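You operate a simulated robot arm through the tools that you are given. There is no shell and no other tool.

You run a simulated robot arm. Do the job below in one go: nothing can be reset, and whatever is moved stays where it is left.

TASK
Put things in order on the top of the serving table. At the end: the orange juice bottle stands where the white jar card (marked "OATS") stood; the white jar card from the top of the serving table stands where the orange oiling pad stood; the orange oiling pad stands where the grey mug stood; the grey mug from the top of the serving table stands on top of the blue bowl; whatever was shut is shut again. Leave all else as you found it, and nothing knocked over.

It is judged by the outcome, as a careful person would: the job done as asked, and still so three seconds after it is handed in. It fails if anything else is knocked over, pushed out of place, dropped, spilled or broken.

THE ROBOT
A 7-joint arm with a two-finger parallel gripper, fixed in place. Base frame: the origin is on the floor under the middle of its stand, x ahead of it, y to its left, z up; the work surface is at about z = 85. Units: cm, degrees, N and s.
With the tool pointing down near the work surface it reaches from about 30 to 70 cm from the base axis. Its first joint turns from -66.0 to 66.0 degrees. Payload 1.57 kg.
The tool frame sits at the grasp point between the pads (the TCP): z along the fingers, y along the line on which they close. The tips reach 3 cm beyond it. The gripper opens to 11 cm. The fingers are 2.4 cm wide and 1.2 cm thick; the gripper's body (4.8 by 11.2 cm) begins 7.8 cm behind the TCP.
Orientation is that of the tool frame in the base frame, as a unit quaternion [w, x, y, z]. With the fingers straight down and closing along the base's y, the tool's x points along the base's -x, its y along +y and its z along -z.

THE INTERFACE
- The arm moves only by the tool play_rows. Its argument "series" is a list of rows, each an object (a shift or turn left out is 0, a gripper value left out holds the last) with "delta_pos": the shift along the tool's x, y, z in cm, a list of three; "angular": the turn, a rotation vector about the tool's x, y, z in rad, a list of three; "jaw": the gripper command, from -1 (shut) to 1 (fully open), values between in proportion. In form: [{"delta_pos": [dx, dy, dz], "angular": [rx, ry, rz], "jaw": jaw}, ...]. A call has 1 to 20 rows; each row shifts and turns the commanded pose from where the row before left it, along the tool's axes as they then stand. Rows are played at 5 a second. More than 5 cm and 8.6 degrees between two rows, or a gripper value outside its range, and nothing of the call is played. A pose out of reach is approached as far as the arm can. The call stops where the force on the tool passes 40 N (or 10 N more than at its start, if that is more) or the arm is blocked; 0.2 s more then pass. The fingers move at their own pace (about 10.8 cm/s each) and stop on an object; they squeeze with about 43 N. The grip force told is the motor's: it shows also when the fingers shut on nothing. Time passes only in rows, and 0.2 s behind the last, so rows that do not move let the fingers close. It gives the time, the measured TCP pose, the force on the tool (base axes), the opening and the grip force at its end, in the units of the frame above (readings bear some noise), with the torque about the TCP (base axes, N m) and any sound that the robot's microphone picked up.
- Cameras (640 x 400 px; columns grow to the right, rows downward): "scene" is fixed at [16.61, -39.7, 139.19]; the picture's right is [0.75, -0.66, 0.00], its down [-0.45, -0.51, -0.74] and it looks along [0.49, 0.55, -0.68] (base axes); focal length 294 px, centre (320, 200). "wrist" rides on the gripper at [7, 1.6, -14.1] in the tool frame; the picture's right is [-0.23, 0.97, 0.00], its down [-0.85, -0.20, -0.48] and it looks along [-0.47, -0.11, 0.88] (tool axes); focal length 222 px, centre (320, 200).
- camera(camera): a new picture of that camera. The clock stands still meanwhile.
- locate(camera, pixels): there is no depth. For up to 12 entries [column, row, z] of the newest picture of that camera ("zoom" is the newest enlarged one), the place [x, y] in the base frame at which the ray of that pixel passes the height z, good to about 0.2 cm. The clock stands still meanwhile.
- inspect(camera, box): a new picture of the part [left, top, right, bottom] of that camera's present view, enlarged. The clock stands still meanwhile.
- close_job(): hands the job in; it is judged then, once.

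Unless the task says otherwise, let go and move clear before handing in.

The tools are called after "Request:" as a command line: name --argument value ..., lists and objects as JSON in quotes. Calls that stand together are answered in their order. play_rows: Moves the arm, as the interface text tells. Its arguments: {"type":"object","properties":{"series":{"type":"array","items":{"type":"object","properties":{"delta_pos":{"type":"array","items":{"type":"number"}},"angular":{"type":"array","items":{"type":"number"}},"jaw":{"type":"number"}}}}},"required":["series"]} The other tools are called the same way: camera (camera) takes a picture; locate (camera, pixels) gives the place at which the rays of pixels pass given heights; inspect (camera, box) takes an enlarged picture of a part of a camera's view; close_job () hands the job in.

At the start:

```text
time: 0.0
tcp_pos: [39.58, 10.56, 113.04]
ee_rot: [0.0, -0.001, 1.0, 0.0]
ft_force: [0.3, 0.1, -0.5]
torque: [-0.04, -0.02, 0.04]
finger_gap: 10.99
gripper_force: 0.1
```

scene: 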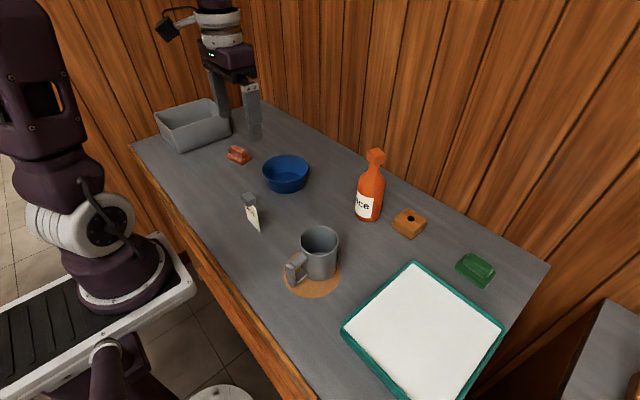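
wrist: 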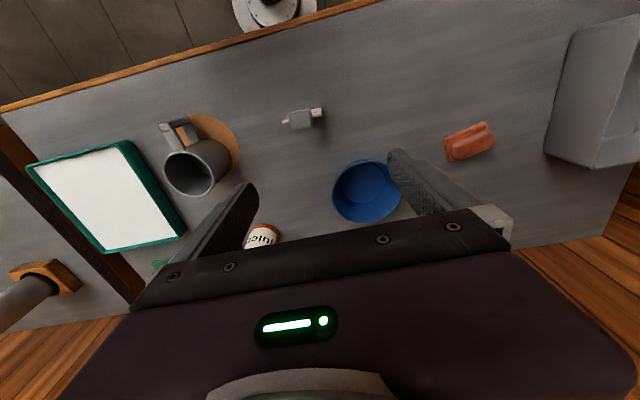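

The scene shows the mug on a round cork mat near (318,255), a small card at (252,210), the orange pad at (238,155), the blue bowl at (286,174) and the juice bottle at (370,190). I'll look closer before moving.

Request:
inspect --camera "scene" --box '[210, 130, 330, 240]'

Request:
inspect --camera "scene" --box '[260, 140, 440, 310]'

Request:
inspect --camera "wrist" --box '[140, 80, 520, 280]'

```text
3.64 times, centred on (270, 185) of scene
```

zoom: 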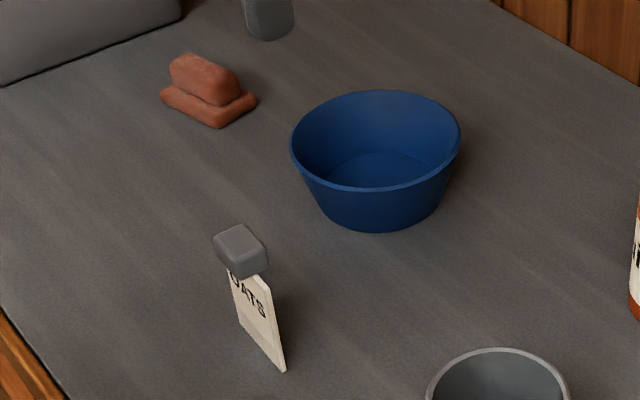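

```text
2.35 times, centred on (350, 225) of scene
```

zoom: 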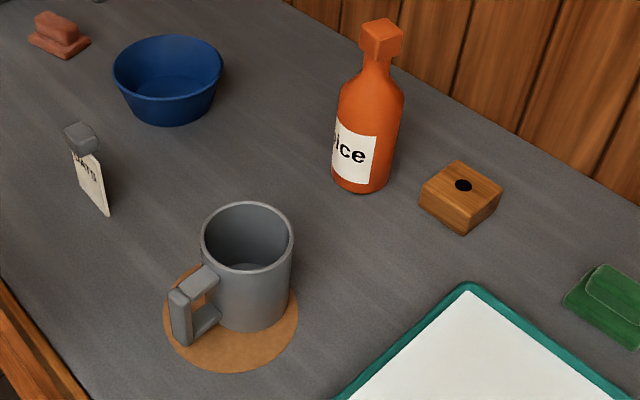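

```text
1.68 times, centred on (330, 180) of wrist
```

zoom: 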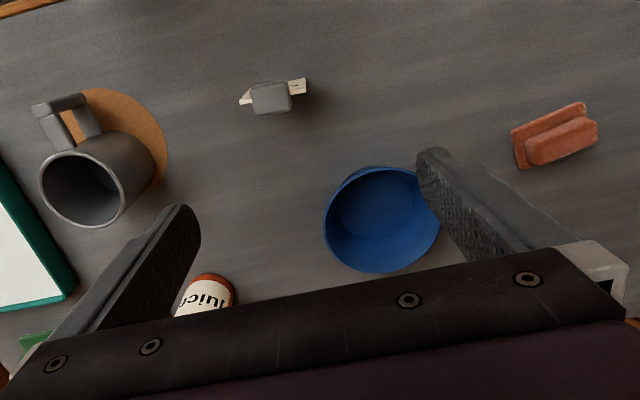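

The zoom shows the mug seems to sit off-centre on the cork mat, and the card has a grey block at its top. I'll zoom tighter on each object and locate key points.

Request:
inspect --camera "scene" --box '[230, 180, 280, 240]'

Request:
inspect --camera "wrist" --box '[270, 90, 340, 140]'

Request:
inspect --camera "scene" --box '[275, 215, 355, 305]'

Request:
inspect --camera "wrist" --box '[150, 110, 250, 200]'

```text
6.67 times, centred on (255, 210) of scene
```

zoom: 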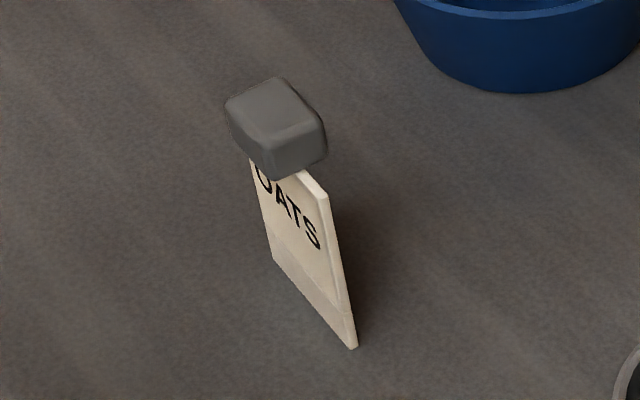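

```text
8.00 times, centred on (305, 115) of wrist
```

zoom: 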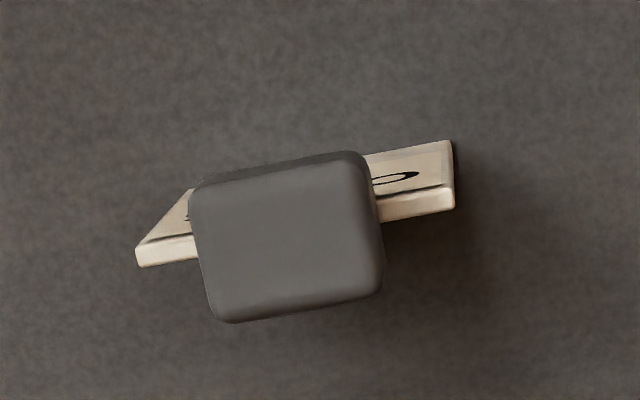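

```text
4.44 times, centred on (315, 260) of scene
```

zoom: 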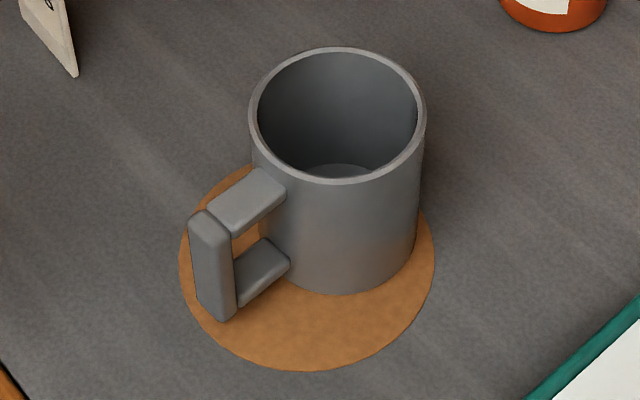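

```text
4.44 times, centred on (200, 155) of wrist
```

zoom: 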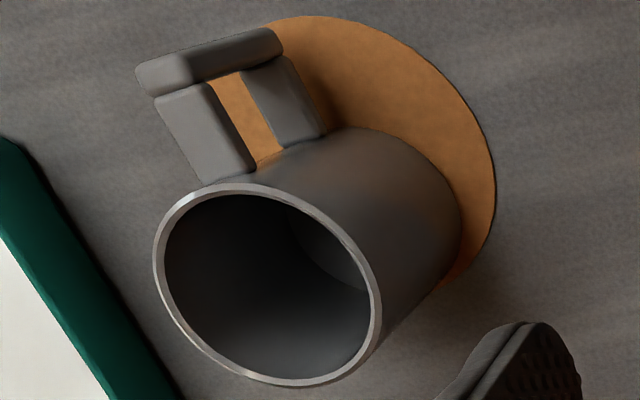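

The mug is empty with its handle at zoom (225,250), and the base is off the mat's centre. I'll locate base and rim points at plausible heights.

Request:
locate --camera "scene" --pixels '[[319.5, 281.2, 85.4], [299.2, 241, 95], [338.9, 241, 95], [318.8, 225.8, 95], [318.8, 256.6, 95], [283.2, 272, 85.4], [340.9, 272, 85.4], [312, 298.5, 85.4], [301.5, 270, 85.4], [338.5, 270, 85.4]]'

Request:
locate --camera "wrist" --pixels '[[163.5, 168, 95], [214.5, 182, 95], [182, 151.5, 95], [196, 196.5, 95], [239, 155, 85.4], [210, 114, 85.4]]'

```text
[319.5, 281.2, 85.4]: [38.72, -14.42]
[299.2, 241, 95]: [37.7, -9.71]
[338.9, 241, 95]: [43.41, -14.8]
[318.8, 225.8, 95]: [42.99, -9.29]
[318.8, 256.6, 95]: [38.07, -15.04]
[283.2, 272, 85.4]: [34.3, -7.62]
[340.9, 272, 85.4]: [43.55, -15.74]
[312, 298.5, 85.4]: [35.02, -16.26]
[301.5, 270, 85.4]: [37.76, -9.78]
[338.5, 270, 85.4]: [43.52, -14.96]
```

```text
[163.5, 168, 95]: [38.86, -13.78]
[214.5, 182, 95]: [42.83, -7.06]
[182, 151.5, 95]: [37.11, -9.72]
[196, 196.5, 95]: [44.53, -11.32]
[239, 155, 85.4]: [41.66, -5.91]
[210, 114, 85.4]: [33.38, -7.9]
```

The rays from both cameras intersect to put the mug rim at about z 93.6, centre about (41.2, -11.4), diameter about 7.9. Now the bowl, pad, card and bottle geometry.

Request:
inspect --camera "scene" --box '[250, 145, 320, 200]'

Request:
inspect --camera "wrist" --box '[320, 140, 420, 240]'

Request:
inspect --camera "scene" --box '[335, 140, 415, 230]'

Request:
inspect --camera "scene" --box '[215, 135, 260, 175]'

Request:
inspect --camera "wrist" --box '[430, 110, 510, 170]'

```text
7.27 times, centred on (285, 172) of scene
```

zoom: 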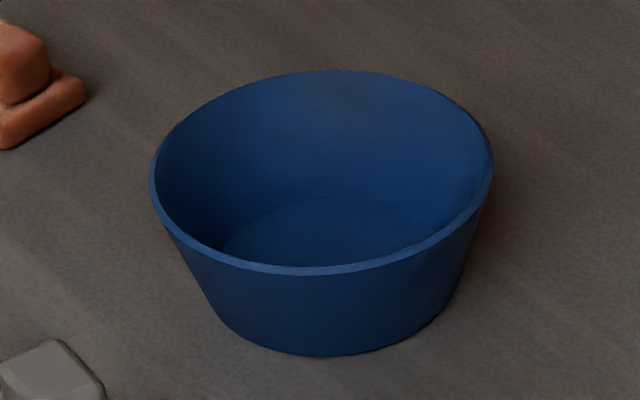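

```text
4.00 times, centred on (370, 190) of wrist
```

zoom: 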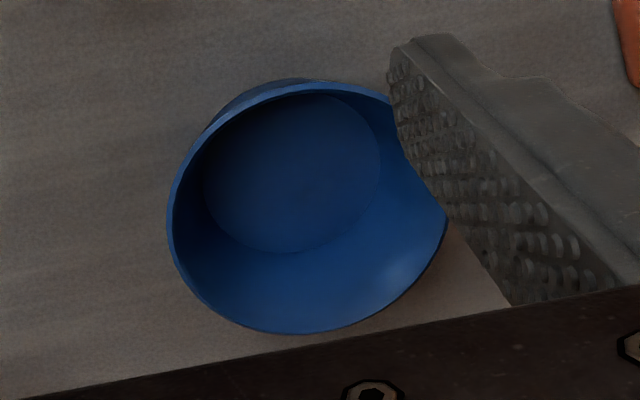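

```text
4.44 times, centred on (375, 185) of scene
```

zoom: 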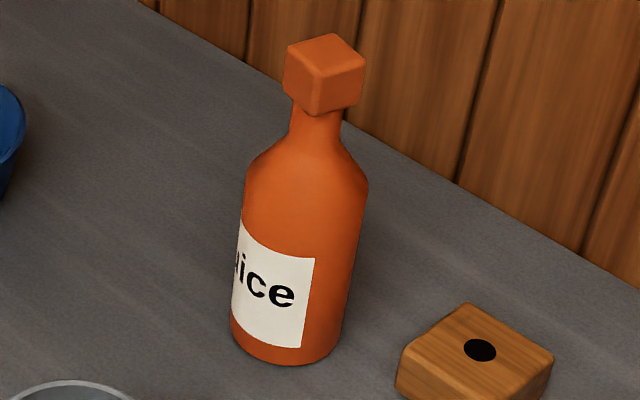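

```text
10.00 times, centred on (238, 155) of scene
```

zoom: 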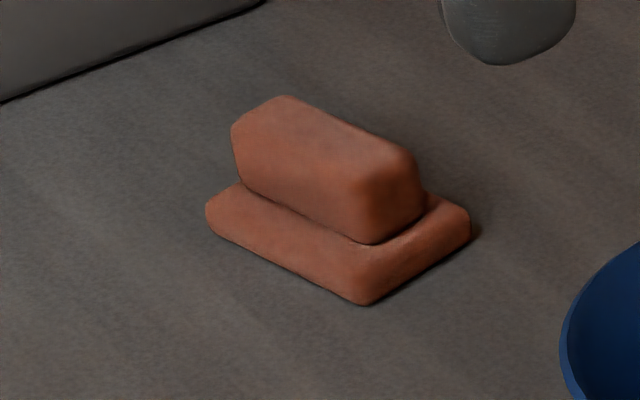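

```text
6.67 times, centred on (470, 140) of wrist
```

zoom: 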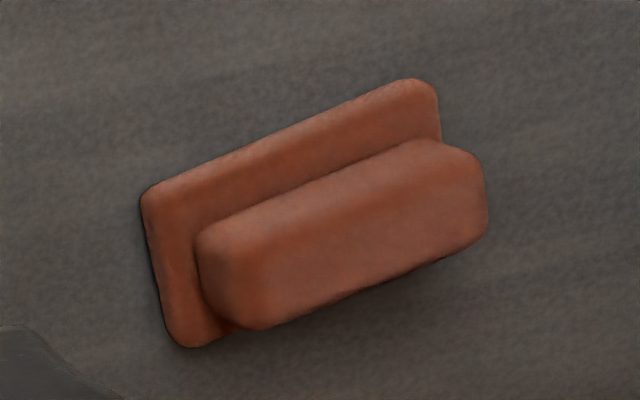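

I'll now locate bowl rim/floor points, and the pad, card and bottle points, from both cameras.

Request:
locate --camera "scene" --pixels '[[261.6, 169.7, 91], [308.8, 169, 91], [287.1, 154.6, 91], [281.6, 182.8, 91], [285, 194, 85], [271.5, 179.4, 85.7], [286.4, 171.8, 85.7], [300.8, 176.4, 85.7]]'

Request:
locate --camera "wrist" --pixels '[[331.75, 193.75, 91], [362.5, 223.25, 91], [340.75, 186.25, 85.7], [385.25, 178.75, 85.7], [367.5, 163.25, 85.7], [360, 203.25, 85.7]]'

Request:
locate --camera "scene" --pixels '[[226.5, 157.5, 85], [242.2, 165.4, 85], [253.2, 158.3, 85.5], [231, 147.5, 88.5], [234.5, 144.5, 88.5], [247.5, 151.5, 88.5], [243.5, 155.5, 88.5]]'

Request:
locate --camera "wrist" --pixels '[[443.5, 139.5, 85], [449.5, 161.5, 85], [484, 122.5, 85], [451, 145.5, 88.5], [488.5, 132, 88.5], [461, 158.5, 88.5]]'

```text
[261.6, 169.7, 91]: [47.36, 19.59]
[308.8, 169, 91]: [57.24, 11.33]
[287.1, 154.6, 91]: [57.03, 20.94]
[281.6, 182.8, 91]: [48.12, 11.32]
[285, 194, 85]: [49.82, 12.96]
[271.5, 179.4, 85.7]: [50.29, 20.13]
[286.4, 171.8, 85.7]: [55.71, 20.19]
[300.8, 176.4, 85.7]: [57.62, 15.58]
```

```text
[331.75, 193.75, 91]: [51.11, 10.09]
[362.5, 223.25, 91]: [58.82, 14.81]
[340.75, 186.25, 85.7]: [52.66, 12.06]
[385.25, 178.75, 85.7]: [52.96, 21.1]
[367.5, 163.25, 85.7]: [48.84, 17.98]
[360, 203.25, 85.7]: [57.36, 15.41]
```

```text
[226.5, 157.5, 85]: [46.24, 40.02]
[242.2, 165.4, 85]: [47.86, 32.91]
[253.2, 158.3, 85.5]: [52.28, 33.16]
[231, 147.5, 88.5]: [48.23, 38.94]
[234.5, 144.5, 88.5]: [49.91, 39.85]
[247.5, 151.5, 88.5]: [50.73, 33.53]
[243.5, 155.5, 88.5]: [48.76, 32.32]
```

```text
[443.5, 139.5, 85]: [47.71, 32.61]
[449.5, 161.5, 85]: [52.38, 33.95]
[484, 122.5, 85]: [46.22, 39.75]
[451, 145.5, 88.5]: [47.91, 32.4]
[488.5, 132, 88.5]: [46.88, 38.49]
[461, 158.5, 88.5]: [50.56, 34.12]
```

Bowl floor centre is about (53.0,16.6) with radius about 4.5 and rim radius about 6.5 at z≈90.3. Now I need the mug handle's extent and height, the card, and the bottle.

Request:
locate --camera "scene" --pixels '[[288.6, 263.8, 92], [288.6, 263.8, 88], [293, 287.2, 87], [285.9, 265, 92], [309, 256, 92], [310, 278, 87]]'

Request:
locate --camera "wrist" --pixels '[[165.1, 127.5, 92], [165.1, 127.5, 88], [191.5, 121.5, 87], [158.5, 127, 92], [189, 116, 87]]'

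Request:
locate --camera "scene" --pixels '[[260.2, 232, 85], [247.8, 219.2, 85], [248.5, 191.5, 92], [256.5, 200, 92], [240.8, 195.8, 92], [258.7, 209.5, 91], [250, 207, 91]]'

Request:
locate --camera "wrist" --pixels '[[289, 112.5, 93], [291.5, 130, 93], [312.5, 124.5, 93], [310.5, 109.5, 93], [282, 121.5, 90], [321.5, 116, 90]]'

Request:
locate --camera "scene" --pixels '[[367.5, 222, 85], [354.8, 216, 85], [379.5, 218, 85], [357.8, 182, 97], [386, 182, 97], [374, 153, 105], [376, 148, 105]]'

```text
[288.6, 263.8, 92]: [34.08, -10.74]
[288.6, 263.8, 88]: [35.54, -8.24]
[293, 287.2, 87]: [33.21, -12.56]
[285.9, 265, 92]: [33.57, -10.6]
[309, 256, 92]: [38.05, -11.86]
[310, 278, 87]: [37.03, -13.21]
```

```text
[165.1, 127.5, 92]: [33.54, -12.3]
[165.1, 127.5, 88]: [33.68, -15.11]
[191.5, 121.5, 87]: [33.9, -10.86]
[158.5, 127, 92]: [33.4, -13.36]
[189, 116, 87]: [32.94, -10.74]
```

```text
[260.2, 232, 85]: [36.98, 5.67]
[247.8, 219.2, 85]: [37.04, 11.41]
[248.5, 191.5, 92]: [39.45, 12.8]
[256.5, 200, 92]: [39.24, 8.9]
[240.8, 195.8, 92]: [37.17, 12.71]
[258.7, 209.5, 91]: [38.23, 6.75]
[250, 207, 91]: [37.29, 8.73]
```

```text
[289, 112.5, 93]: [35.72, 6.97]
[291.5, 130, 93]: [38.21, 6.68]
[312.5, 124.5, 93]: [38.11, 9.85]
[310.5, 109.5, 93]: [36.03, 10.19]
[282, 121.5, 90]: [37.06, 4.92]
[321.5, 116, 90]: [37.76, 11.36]
```

```text
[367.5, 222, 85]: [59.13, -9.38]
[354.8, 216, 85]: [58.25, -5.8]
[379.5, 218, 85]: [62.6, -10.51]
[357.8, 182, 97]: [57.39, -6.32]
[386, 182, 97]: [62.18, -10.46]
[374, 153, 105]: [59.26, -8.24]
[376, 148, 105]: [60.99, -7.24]
```

The mug's handle points along about -x, reaching about 8 cm from the mug's axis, so its fit in the bowl matters. I'll move the gripper over toward the mug, staying high, for a closer look at the handle height.

Request:
play_rows --series '[{"delta_pos": [-0.2, -3.5, 0.5], "jaw": 1}, {"delta_pos": [-0.2, -3.5, 1]}, {"delta_pos": [-0.2, -3.5, 1]}, {"delta_pos": [-0.2, -3.5, 1]}, {"delta_pos": [-0.2, -3.5, 1]}, {"delta_pos": [-0.2, -2.5, 1]}, {"delta_pos": [-0.2, -2, 0.5]}, {"delta_pos": [0, 0, 0]}]'

Request:
camera --camera "wrist"

Request:
camera --camera "scene"

```text
time: 1.8
tcp_pos: [41.15, -11.34, 106.92]
ee_rot: [0.0, 0.0, 1.0, 0.0]
ft_force: [0.0, 0.3, 1.2]
torque: [-0.02, 0.03, -0.02]
finger_gap: 11.01
gripper_force: 0.0
```

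```text
taken
```

wrist: 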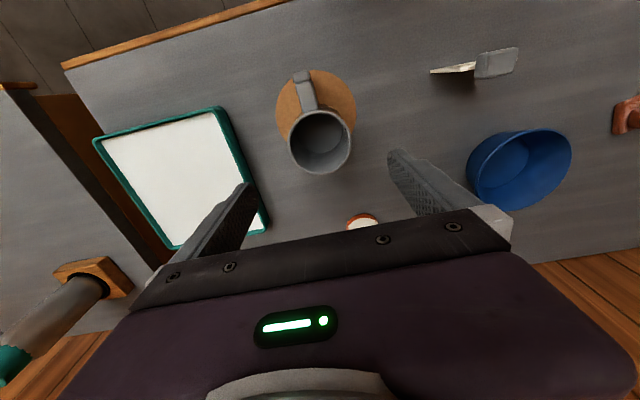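

```text
taken
```

scene: 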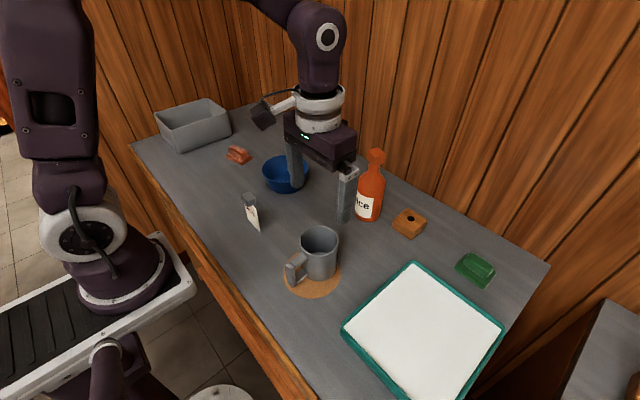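

Request:
inspect --camera "wrist" --box '[265, 60, 365, 180]'

Request:
inspect --camera "wrist" --box '[420, 35, 530, 95]'

```text
3.33 times, centred on (315, 120) of wrist
```

zoom: 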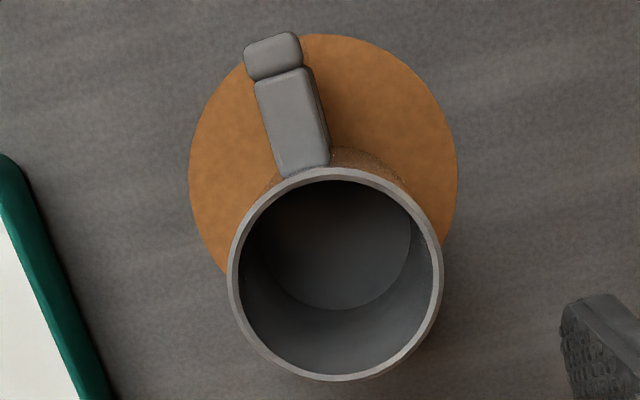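

```text
5.82 times, centred on (475, 65) of wrist
```

zoom: 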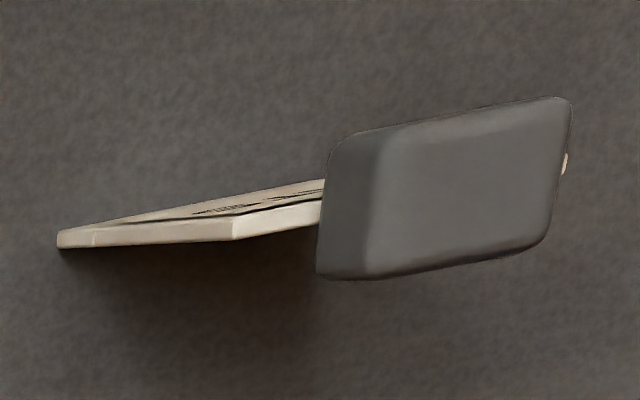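

Request:
locate --camera "wrist" --pixels '[[287.4, 141.6, 93.6], [351.9, 141, 93.6], [319.5, 111, 93.6], [319.5, 174, 93.6], [292.3, 79, 92.6], [309.8, 75, 92.6], [302.5, 69.5, 92.6], [301, 82, 92.6], [275.6, 115, 85.4], [356, 113, 85.4], [314, 70.5, 85.4]]'

Request:
locate --camera "zoom" --pixels '[[60, 240, 85], [237, 228, 91], [330, 205, 91], [330, 275, 93], [360, 278, 94], [380, 140, 94], [570, 100, 94], [545, 240, 94]]'

```text
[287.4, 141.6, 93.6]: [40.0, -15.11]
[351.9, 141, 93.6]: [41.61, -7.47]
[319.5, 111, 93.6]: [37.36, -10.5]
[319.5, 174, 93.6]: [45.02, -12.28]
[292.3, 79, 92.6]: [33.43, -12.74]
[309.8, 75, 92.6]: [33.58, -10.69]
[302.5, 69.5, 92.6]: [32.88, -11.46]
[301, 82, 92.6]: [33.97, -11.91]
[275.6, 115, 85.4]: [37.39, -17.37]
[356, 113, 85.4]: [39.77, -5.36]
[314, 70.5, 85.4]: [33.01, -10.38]
```

```text
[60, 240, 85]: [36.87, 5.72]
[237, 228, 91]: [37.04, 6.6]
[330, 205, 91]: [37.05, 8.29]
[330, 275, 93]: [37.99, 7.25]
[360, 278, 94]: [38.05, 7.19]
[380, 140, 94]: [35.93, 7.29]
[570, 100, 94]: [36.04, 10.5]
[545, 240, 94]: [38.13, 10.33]
```

The mug axis is about (41.1,-11.35), with the handle reaching x≈32.9 (about 8.2 cm from the axis). I'll pin down the handle's underside height from the scene view.

Request:
inspect --camera "scene" --box '[280, 250, 325, 295]'

Request:
locate --camera "zoom" --pixels '[[320, 200, 87]]'

```text
8.89 times, centred on (302, 272) of scene
```

zoom: 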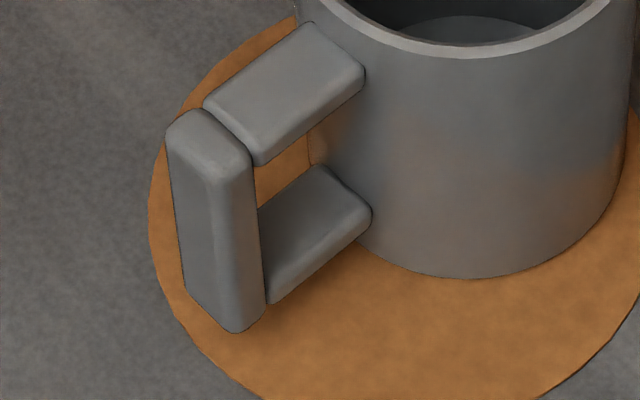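

```text
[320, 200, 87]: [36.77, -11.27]
```

Request:
locate --camera "zoom" --pixels '[[232, 334, 86], [232, 334, 88], [183, 290, 86], [183, 290, 88], [267, 302, 86], [267, 302, 88], [168, 140, 92], [168, 140, 93], [252, 160, 92], [373, 220, 87], [480, 278, 85.4], [370, 245, 85.4]]'

```text
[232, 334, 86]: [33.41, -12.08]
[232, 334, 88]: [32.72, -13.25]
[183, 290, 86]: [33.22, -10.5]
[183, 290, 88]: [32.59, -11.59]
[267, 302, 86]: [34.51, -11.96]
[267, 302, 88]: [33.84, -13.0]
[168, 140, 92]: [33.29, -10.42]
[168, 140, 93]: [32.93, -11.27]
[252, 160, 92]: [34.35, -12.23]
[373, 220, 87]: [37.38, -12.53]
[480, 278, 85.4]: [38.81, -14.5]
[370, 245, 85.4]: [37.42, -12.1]
```

The handle's underside is about 1.6 cm above the mug base and it spans z≈87–92.7. Before descending I check how near the white board's edge is to the fingers' path and refine the bowl's place.

Request:
locate --camera "wrist" --pixels '[[222, 108, 86.5], [270, 228, 86.5], [243, 160, 86.5], [95, 140, 86.5]]'

Request:
inspect --camera "wrist" --box '[455, 115, 585, 220]'

Request:
inspect --camera "scene" --box '[330, 250, 520, 400]'

```text
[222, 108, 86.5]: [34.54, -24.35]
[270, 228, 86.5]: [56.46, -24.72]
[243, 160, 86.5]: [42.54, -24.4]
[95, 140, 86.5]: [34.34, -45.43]
```

```text
3.81 times, centred on (520, 168) of wrist
```

zoom: 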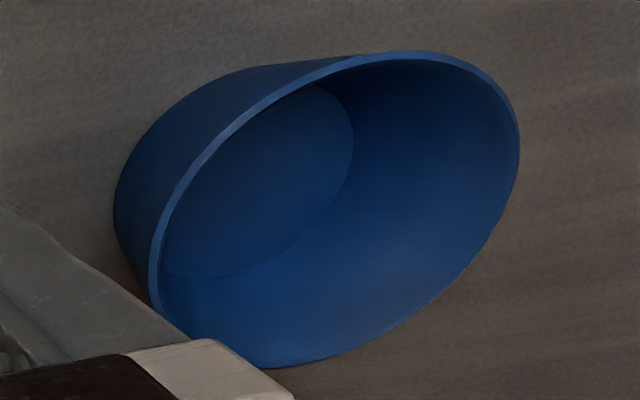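

```text
2.67 times, centred on (425, 325) of scene
```

zoom: 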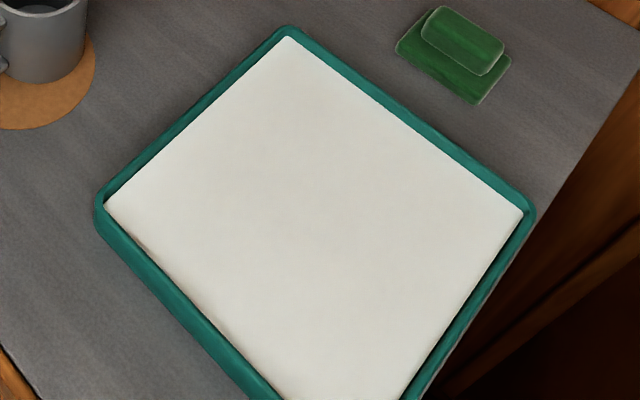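

The board's edge is at y≈-24, clear of the fingers. I'll descend over the mug with open fingers to z≈91.8 and stop before closing.

Request:
play_rows --series '[{"delta_pos": [0, 0, 3], "jaw": 1}, {"delta_pos": [0, 0, 3]}, {"delta_pos": [0, 0, 3]}, {"delta_pos": [0, 0, 2.5]}, {"delta_pos": [0, 0, 2]}, {"delta_pos": [0, 0, 1.5]}, {"delta_pos": [0, 0, 0]}]'

Request:
camera --camera "wrist"

Request:
inspect --camera "scene" --box '[260, 170, 400, 310]'

```text
time: 3.4
tcp_pos: [40.78, -11.38, 92.07]
ee_rot: [0.0, 0.0, 1.0, -0.001]
ft_force: [-0.1, -0.2, -0.6]
torque: [0.0, 0.0, 0.0]
finger_gap: 10.99
gripper_force: 0.0
```

```text
taken
```

wrist: 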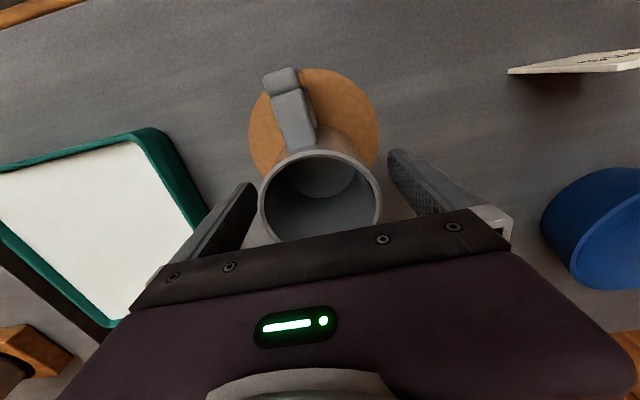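

```text
2.86 times, centred on (330, 240) of scene
```

zoom: 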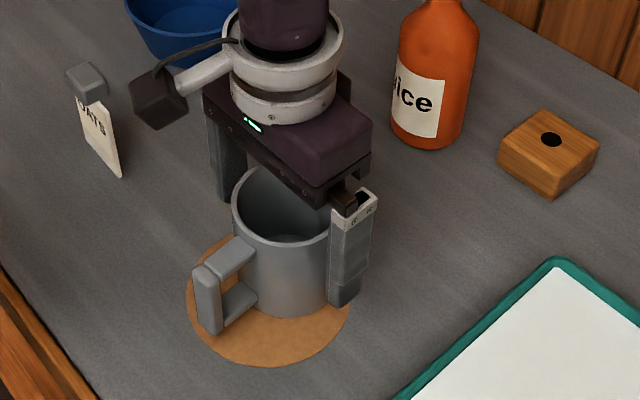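

Fingers straddle the mug evenly, with the rim from (259,205) to (381,195), and the TCP reads x=40.78. I'll check the rim centre once more before closing.

Request:
locate --camera "wrist" --pixels '[[259, 206, 93.6], [381.5, 190, 93.6], [313, 150, 93.6], [326, 243, 93.6], [283, 69, 92.6]]'

Request:
inspect --camera "wrist" --box '[240, 60, 400, 250]'

```text
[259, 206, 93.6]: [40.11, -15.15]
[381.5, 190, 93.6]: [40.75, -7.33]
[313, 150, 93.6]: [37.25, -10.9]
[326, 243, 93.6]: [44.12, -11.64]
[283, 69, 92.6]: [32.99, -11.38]
```

```text
2.11 times, centred on (320, 155) of wrist
```

zoom: 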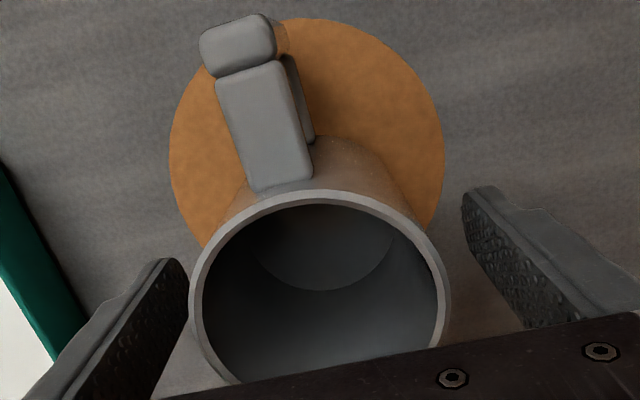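

The mug axis is at x≈41.1, so I nudge +0.35 in x and close on the mug.

Request:
play_rows --series '[{"delta_pos": [-0.35, 0.03, 0.1]}, {"delta_pos": [0, 0, 0]}, {"delta_pos": [0, 0, 0], "jaw": -1}, {"delta_pos": [0, 0, 0]}, {"delta_pos": [0, 0, 0]}, {"delta_pos": [0, 0, 0]}]'

```text
time: 4.8
tcp_pos: [41.29, -11.28, 92.06]
ee_rot: [0.0, -0.001, 1.0, -0.001]
ft_force: [-0.2, -0.2, 0.3]
torque: [0.02, -0.01, 0.02]
finger_gap: 7.79
gripper_force: 43.1
```

The fingers stopped at 7.79 cm with 43 N, so the mug is held. I'll lift straight up about 12 cm.

Request:
play_rows --series '[{"delta_pos": [0, 0, -0.5]}, {"delta_pos": [0, 0, -1]}, {"delta_pos": [0, 0, -2]}, {"delta_pos": [0, 0, -2.5]}, {"delta_pos": [0, 0, -2.5]}, {"delta_pos": [0, 0, -2.5]}, {"delta_pos": [0, 0, -1]}, {"delta_pos": [0, 0, 0]}]'

Request:
camera --camera "scene"

```text
time: 6.6
tcp_pos: [41.33, -11.24, 103.87]
ee_rot: [0.0, 0.0, 1.0, 0.0]
ft_force: [0.7, 0.5, -2.1]
torque: [-0.01, -0.03, 0.01]
finger_gap: 7.72
gripper_force: 43.0
```

```text
taken
```

scene: 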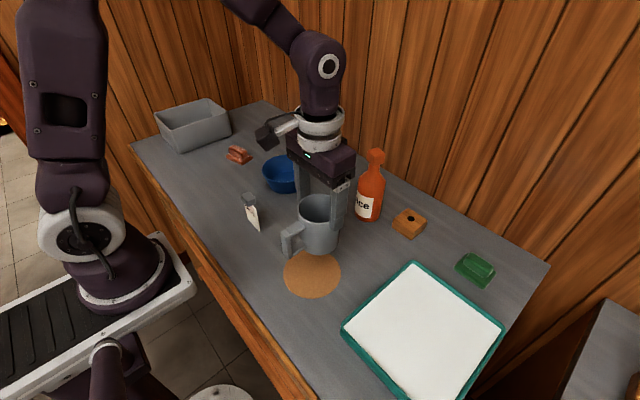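

The mug is lifted cleanly (about 2–3 N) and the cork mat stayed. I'll carry it over toward the bowl at this height.

Request:
play_rows --series '[{"delta_pos": [-0.6, 1.2, 0]}, {"delta_pos": [-1.2, 2.4, 0]}, {"delta_pos": [-1.4, 2.9, 0]}, {"delta_pos": [-1.4, 2.9, 0]}, {"delta_pos": [-1.4, 2.9, 0]}, {"delta_pos": [-1.4, 2.9, 0]}, {"delta_pos": [-1.4, 2.9, 0]}, {"delta_pos": [-1.4, 2.9, 0]}, {"delta_pos": [-1.4, 2.9, 0]}, {"delta_pos": [-1.2, 2.4, 0]}, {"delta_pos": [-0.7, 1.5, 0]}, {"delta_pos": [0, 0, 0]}]'

Request:
camera --camera "wrist"

Request:
camera --camera "scene"

```text
time: 9.2
tcp_pos: [54.75, 16.46, 103.93]
ee_rot: [0.0, 0.0, 1.0, 0.001]
ft_force: [0.1, -1.0, -3.0]
torque: [-0.02, -0.02, 0.0]
finger_gap: 7.74
gripper_force: 43.0
```

```text
taken
```

wrist: 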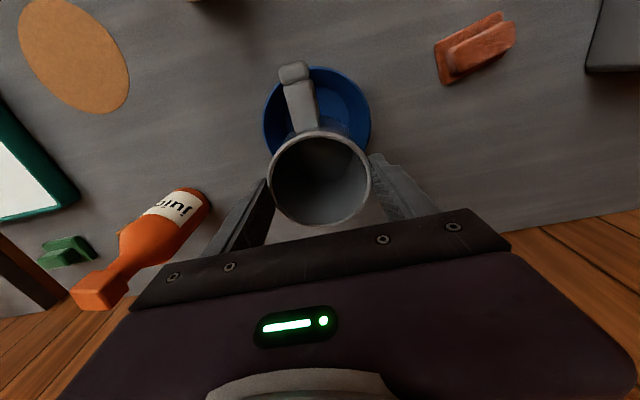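

```text
taken
```

scene: 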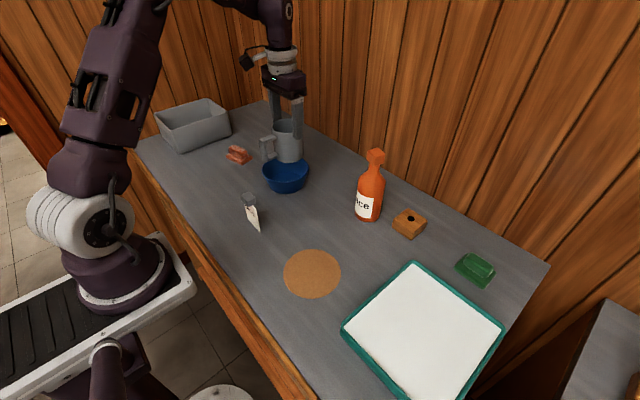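

Request:
inspect --camera "wrist" --box '[240, 50, 400, 150]'

Request:
inspect --camera "scene" --box '[245, 110, 325, 200]'

```text
4.00 times, centred on (320, 100) of wrist
```

zoom: 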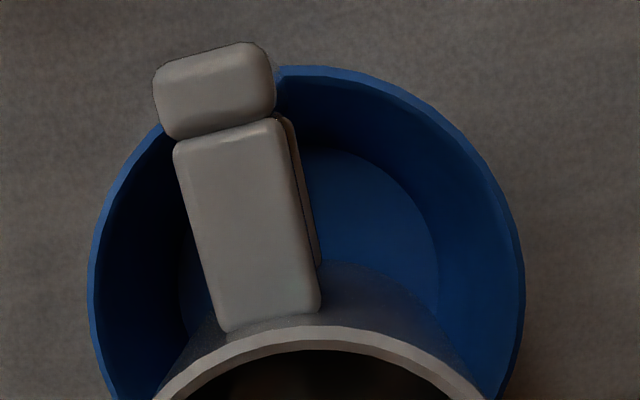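

```text
4.44 times, centred on (285, 155) of scene
```

zoom: 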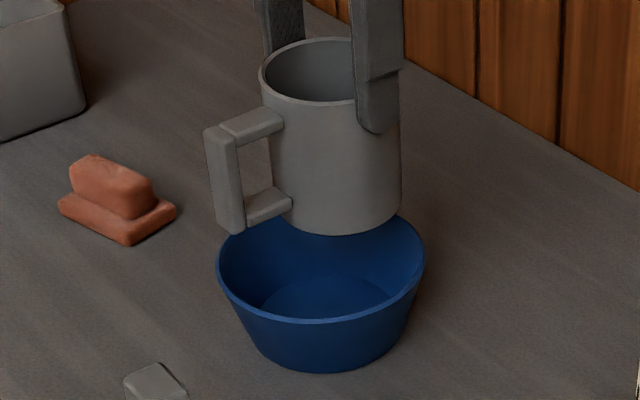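

Request:
locate --camera "wrist" --pixels '[[262, 120, 90.3], [371.25, 117.5, 90.3], [317.5, 66.2, 90.3], [264, 120, 90.3], [369, 117.5, 90.3], [317.5, 69.5, 90.3], [291, 65, 104.5], [306, 61, 104.5], [300, 60.5, 104.5], [348, 77, 90.3], [275, 83, 90.3]]'

Request:
locate --camera "scene" --pixels '[[261.6, 169.7, 90.3], [308.8, 169, 90.3], [281.6, 182.8, 90.3]]'

```text
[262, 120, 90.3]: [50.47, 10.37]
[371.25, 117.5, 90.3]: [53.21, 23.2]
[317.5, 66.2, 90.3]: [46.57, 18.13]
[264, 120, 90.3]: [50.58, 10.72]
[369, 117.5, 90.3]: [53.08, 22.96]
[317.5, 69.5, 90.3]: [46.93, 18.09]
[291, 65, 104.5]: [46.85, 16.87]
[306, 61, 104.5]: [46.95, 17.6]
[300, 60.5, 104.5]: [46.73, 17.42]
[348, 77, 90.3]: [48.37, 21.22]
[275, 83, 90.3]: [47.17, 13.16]
```

```text
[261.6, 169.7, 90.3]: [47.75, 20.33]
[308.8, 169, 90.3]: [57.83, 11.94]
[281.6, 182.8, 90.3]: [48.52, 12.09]
```

The fitted bowl rim centre is about (53.0,16.5) with outer radius 6.65 at z≈90.0. I'll measure the held mug's axis and handle tip in the current wrist view before lowering.

Request:
inspect --camera "wrist" --box '[250, 50, 390, 240]'

Request:
locate --camera "zoom" --pixels '[[216, 265, 105.5], [425, 245, 105.5], [310, 165, 105.5], [325, 355, 105.5], [275, 28, 104.4], [240, 42, 104.4], [296, 35, 104.4], [230, 50, 104.0]]'

```text
2.11 times, centred on (320, 145) of wrist
```

zoom: 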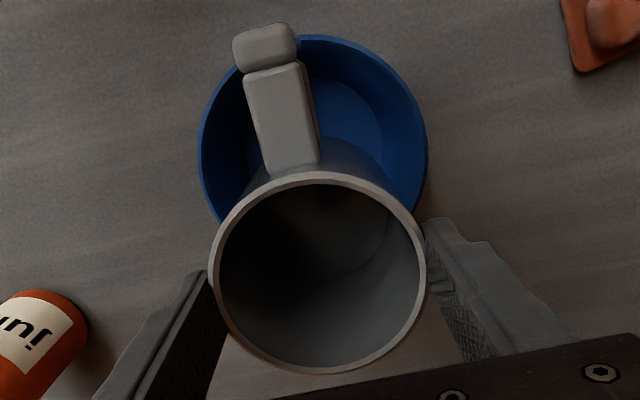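

```text
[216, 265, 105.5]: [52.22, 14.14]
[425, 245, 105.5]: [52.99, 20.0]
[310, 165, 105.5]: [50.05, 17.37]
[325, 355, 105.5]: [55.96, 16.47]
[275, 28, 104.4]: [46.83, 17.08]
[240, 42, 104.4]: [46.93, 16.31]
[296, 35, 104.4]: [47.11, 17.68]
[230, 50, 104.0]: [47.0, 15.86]
```

Request:
locate --camera "zoom" --pixels '[[209, 272, 105.5], [427, 258, 105.5], [310, 171, 105.5], [325, 374, 105.5], [262, 29, 104.4], [236, 50, 104.4], [297, 45, 104.4], [240, 72, 104.4], [297, 60, 104.4]]'

```text
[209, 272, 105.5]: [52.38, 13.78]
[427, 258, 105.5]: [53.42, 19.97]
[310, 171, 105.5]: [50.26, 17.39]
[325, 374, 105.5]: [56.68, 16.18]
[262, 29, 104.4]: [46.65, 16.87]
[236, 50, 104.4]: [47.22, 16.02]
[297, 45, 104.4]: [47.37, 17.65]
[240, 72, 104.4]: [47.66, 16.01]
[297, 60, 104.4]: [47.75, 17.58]
```

The held mug's rim looks smaller than expected at the assumed height, so the mug may have slipped down in the grip. I'll triangulate its base and rim from the scene view.

Request:
locate --camera "scene" --pixels '[[290.6, 163.1, 97.25], [290.6, 163.1, 95.5], [290.6, 163.1, 94], [271, 125.7, 105.5], [271, 125.7, 102.5], [284, 118.5, 105.5], [284, 118.5, 102.5], [284, 133.2, 105.5], [284, 133.2, 102.5], [265.2, 162.9, 99], [265.2, 162.9, 96]]'

Request:
inspect --camera "scene" --box '[255, 85, 315, 170]'

```text
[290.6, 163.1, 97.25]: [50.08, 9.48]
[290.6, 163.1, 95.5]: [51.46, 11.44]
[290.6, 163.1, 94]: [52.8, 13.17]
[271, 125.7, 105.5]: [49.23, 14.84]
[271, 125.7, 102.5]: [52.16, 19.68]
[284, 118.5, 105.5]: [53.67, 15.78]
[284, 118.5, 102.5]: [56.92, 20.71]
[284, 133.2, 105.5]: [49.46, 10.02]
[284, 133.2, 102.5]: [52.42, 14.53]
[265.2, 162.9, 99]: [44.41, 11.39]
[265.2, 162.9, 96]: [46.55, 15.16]
```

```text
4.71 times, centred on (285, 128) of scene
```

zoom: 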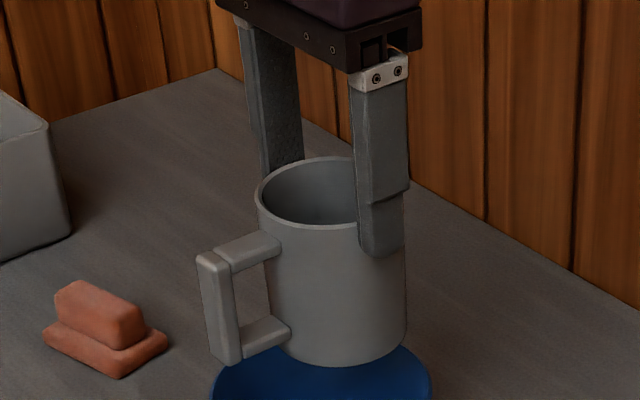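

The mug's base is actually at z≈94.1 rather than 97.2, so it slid about 3 cm in the grip early in the lift, leaving about 1.5 cm of overlap. I'll re-measure its axis at the right height, then put it down soon.

Request:
inspect --camera "wrist" --box '[250, 50, 390, 240]'

Request:
locate --camera "zoom" --pixels '[[209, 272, 102.4], [427, 258, 102.4], [310, 171, 102.4], [325, 374, 102.4], [262, 25, 101.4], [233, 45, 101.4], [297, 38, 101.4], [240, 72, 101.4], [297, 60, 101.4]]'

```text
2.11 times, centred on (320, 145) of wrist
```

zoom: 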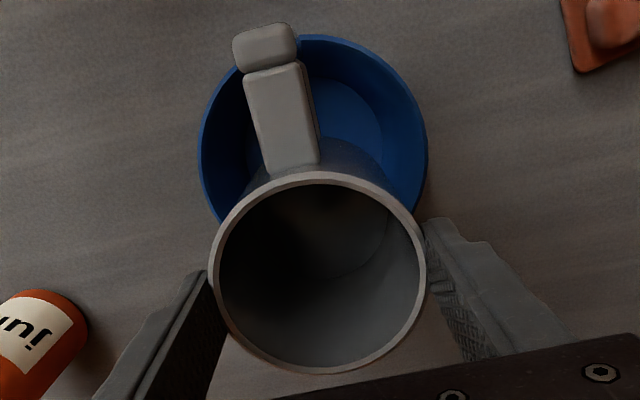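

```text
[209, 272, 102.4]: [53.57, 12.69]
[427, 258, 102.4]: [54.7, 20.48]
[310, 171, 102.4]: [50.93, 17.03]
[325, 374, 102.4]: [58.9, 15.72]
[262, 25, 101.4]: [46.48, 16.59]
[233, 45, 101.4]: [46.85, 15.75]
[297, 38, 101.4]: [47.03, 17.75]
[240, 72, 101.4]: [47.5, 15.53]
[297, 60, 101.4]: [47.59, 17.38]
```

The mug axis is at (54.6,16.5) and the handle tip at x≈46.5, in line with the bowl's rim. I'll lower gently by 4.5 cm and look again.

Request:
play_rows --series '[{"delta_pos": [0, 0, 0.3]}, {"delta_pos": [0, 0, 0.8]}, {"delta_pos": [0, 0, 1.2]}, {"delta_pos": [0, 0, 1.2]}, {"delta_pos": [0, 0, 0.7]}, {"delta_pos": [0, 0, 0.3]}]'

Request:
inspect --camera "scene" --box '[250, 110, 320, 200]'

Request:
inspect --camera "wrist" --box '[250, 50, 390, 240]'

```text
time: 10.6
tcp_pos: [54.97, 16.44, 99.79]
ee_rot: [0.003, 0.0, 1.0, -0.001]
ft_force: [3.3, -1.6, 26.0]
torque: [-0.04, -0.13, 0.02]
finger_gap: 7.73
gripper_force: 43.4
```

```text
4.44 times, centred on (285, 155) of scene
```

zoom: 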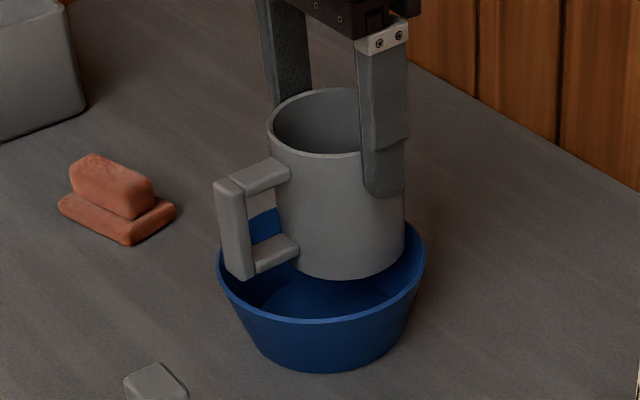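

```text
2.11 times, centred on (320, 145) of wrist
```

zoom: 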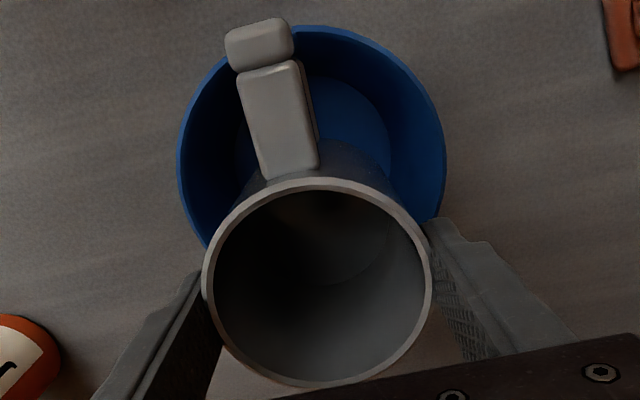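

Contact came early: 26 N upward at TCP z=99.79. I'll find where the mug base is now relative to the bowl rim.

Request:
locate --camera "scene" --pixels '[[290.6, 173.3, 91], [290.6, 173.3, 90], [290.6, 173.3, 89], [267, 172.8, 92], [267, 172.8, 91], [267, 172.8, 90], [267, 172.8, 89]]'

Request:
inspect --camera "scene" --box '[255, 150, 315, 200]'

Request:
locate --camera "wrist" --pixels '[[264.2, 183, 98.2], [374.2, 173, 98.2], [314.7, 136, 98.2], [322, 229, 98.2]]'

```text
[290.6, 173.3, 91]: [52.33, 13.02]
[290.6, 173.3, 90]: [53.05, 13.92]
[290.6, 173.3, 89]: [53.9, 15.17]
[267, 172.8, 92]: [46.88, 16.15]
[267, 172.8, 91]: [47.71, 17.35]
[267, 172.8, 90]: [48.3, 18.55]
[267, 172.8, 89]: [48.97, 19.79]
```

```text
8.00 times, centred on (285, 175) of scene
```

zoom: 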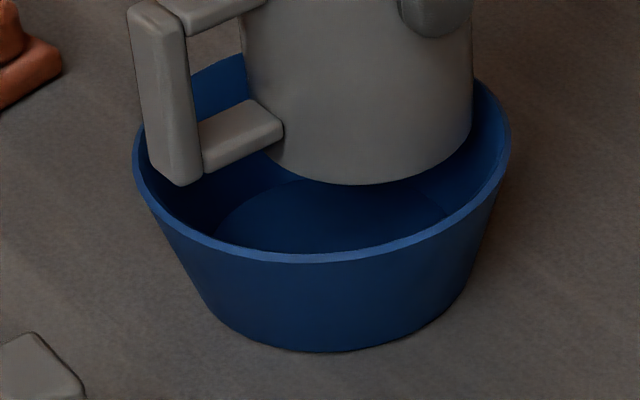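

```text
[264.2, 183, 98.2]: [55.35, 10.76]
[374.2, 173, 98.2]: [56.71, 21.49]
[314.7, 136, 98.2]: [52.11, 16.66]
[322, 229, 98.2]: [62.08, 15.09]
```

The torque shows the push is centred under the mug, so it is resting flat at about rim height: the bowl supports things at its top. I'll ease up a little, then check the force before centring.

Request:
play_rows --series '[{"delta_pos": [0, 0, -0.2]}, {"delta_pos": [0, 0, -0.2]}, {"delta_pos": [0, 0, 0]}]'

Request:
inspect --camera "scene" --box '[255, 150, 315, 200]'

```text
time: 11.4
tcp_pos: [54.78, 16.43, 99.85]
ee_rot: [-0.002, 0.0, 1.0, -0.001]
ft_force: [0.1, -0.8, -2.8]
torque: [0.01, -0.01, 0.0]
finger_gap: 7.71
gripper_force: 43.5
```

```text
8.00 times, centred on (285, 175) of scene
```

zoom: 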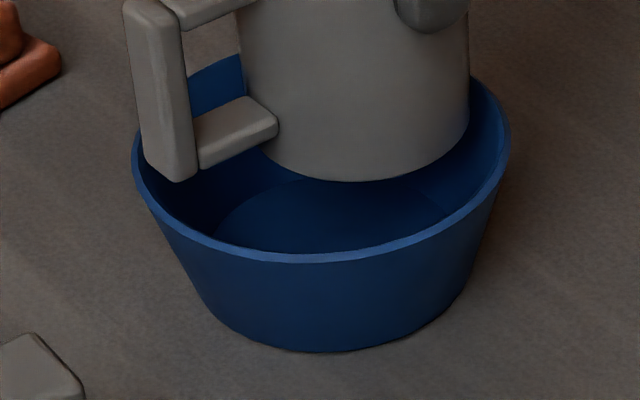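

The mug hangs free again (-2.8 N). I'll shift it 0.7 cm toward the bowl centre and lower slowly to feel for contact.

Request:
play_rows --series '[{"delta_pos": [0.35, 0.03, 0]}, {"delta_pos": [0.35, 0.03, 0]}, {"delta_pos": [0, 0, 0]}, {"delta_pos": [0, 0, 0.15]}, {"delta_pos": [0, 0, 0.1]}, {"delta_pos": [0, 0, 0]}]'

```text
time: 12.8
tcp_pos: [54.15, 16.51, 99.64]
ee_rot: [0.0, 0.0, 1.0, 0.0]
ft_force: [-1.7, -0.1, 4.3]
torque: [0.0, -0.01, 0.04]
finger_gap: 7.67
gripper_force: 43.0
```

Contact again at the same height (+4.3 N, torque near zero), so the mug is seated level. I'll open gently and watch it.

Request:
play_rows --series '[{"delta_pos": [0, 0, 0], "jaw": 0.5}, {"delta_pos": [0, 0, 0], "jaw": 0.7}, {"delta_pos": [0, 0, 0]}]'

Request:
inspect --camera "scene" --box '[245, 110, 325, 200]'

```text
time: 13.6
tcp_pos: [54.21, 16.65, 99.74]
ee_rot: [0.0, -0.001, 1.0, 0.0]
ft_force: [0.5, -0.5, -0.8]
torque: [0.0, -0.01, 0.01]
finger_gap: 9.36
gripper_force: 0.0
```

```text
4.44 times, centred on (285, 155) of scene
```

zoom: 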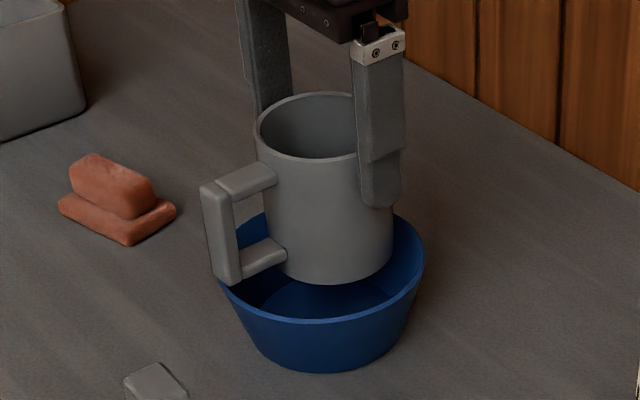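

The mug now stands level and free on the bowl's top. I'll raise the gripper straight up clear of it and look.

Request:
play_rows --series '[{"delta_pos": [0, 0, -0.5]}, {"delta_pos": [0, 0, -1.5]}, {"delta_pos": [0, 0, -3]}, {"delta_pos": [0, 0, -3]}, {"delta_pos": [0, 0, -3]}, {"delta_pos": [0, 0, -2]}, {"delta_pos": [0, 0, 0]}]'

Request:
camera --camera "scene"

Request:
camera --camera "wrist"

```text
time: 15.2
tcp_pos: [54.12, 16.5, 112.59]
ee_rot: [0.0, 0.0, 1.0, 0.0]
ft_force: [0.8, 0.5, -0.6]
torque: [-0.04, 0.0, -0.03]
finger_gap: 9.36
gripper_force: 0.0
```

```text
taken
```

scene: 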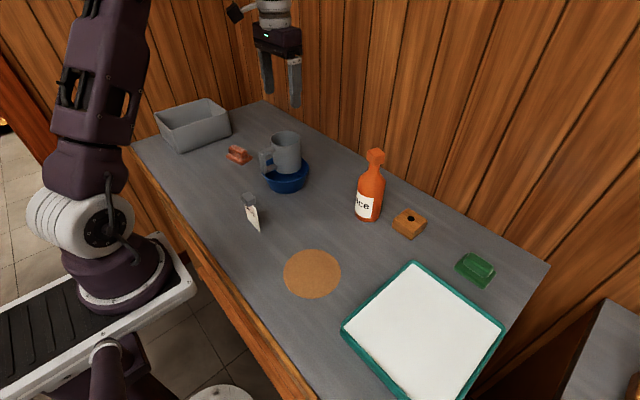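

```text
taken
```

wrist: 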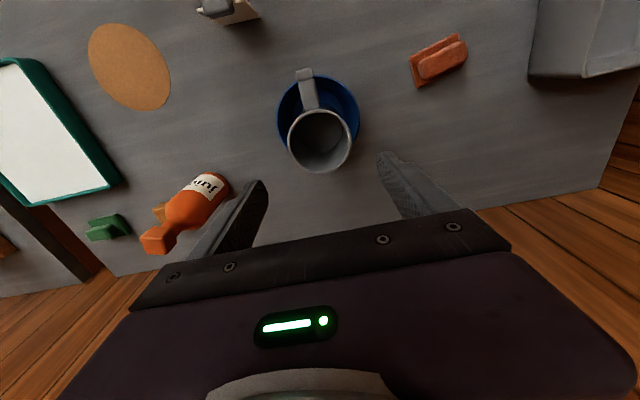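

The mug stands upright on the bowl and everything else is unmoved. Next is the orange pad; I'll check the bin's nearness and move above the pad for a closer view.

Request:
locate --camera "scene" --pixels '[[188, 152, 85], [231, 135, 85], [181, 136, 95], [215, 100, 95], [230, 118, 93]]'

Request:
play_rows --series '[{"delta_pos": [0.5, 2, 0]}, {"delta_pos": [0.6, 3, 0.5]}, {"delta_pos": [0.6, 3, 0.5]}, {"delta_pos": [0.6, 3, 0.5]}, {"delta_pos": [0.7, 3, 0.5]}, {"delta_pos": [0.7, 3, 0.5]}, {"delta_pos": [0.6, 2, 0.5]}, {"delta_pos": [0.4, 1, 0]}, {"delta_pos": [0, 0, 0]}]'

Request:
camera --camera "wrist"

```text
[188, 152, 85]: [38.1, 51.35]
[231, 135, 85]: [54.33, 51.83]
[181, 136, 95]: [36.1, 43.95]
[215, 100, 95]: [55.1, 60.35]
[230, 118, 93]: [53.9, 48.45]
```

```text
time: 17.2
tcp_pos: [49.45, 36.62, 109.49]
ee_rot: [0.0, 0.0, 1.0, -0.001]
ft_force: [0.5, -1.2, 0.2]
torque: [0.01, 0.0, 0.02]
finger_gap: 9.33
gripper_force: 0.0
```

```text
taken
```

wrist: 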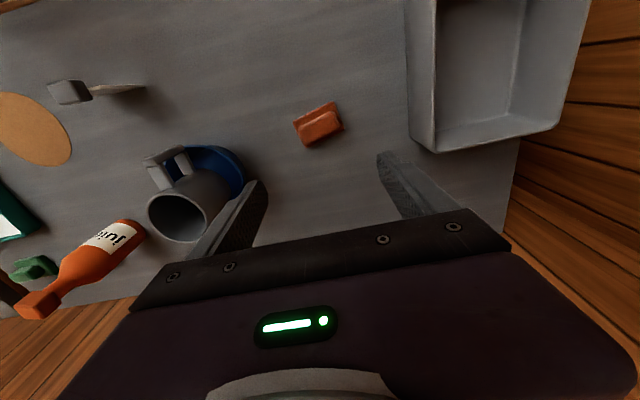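

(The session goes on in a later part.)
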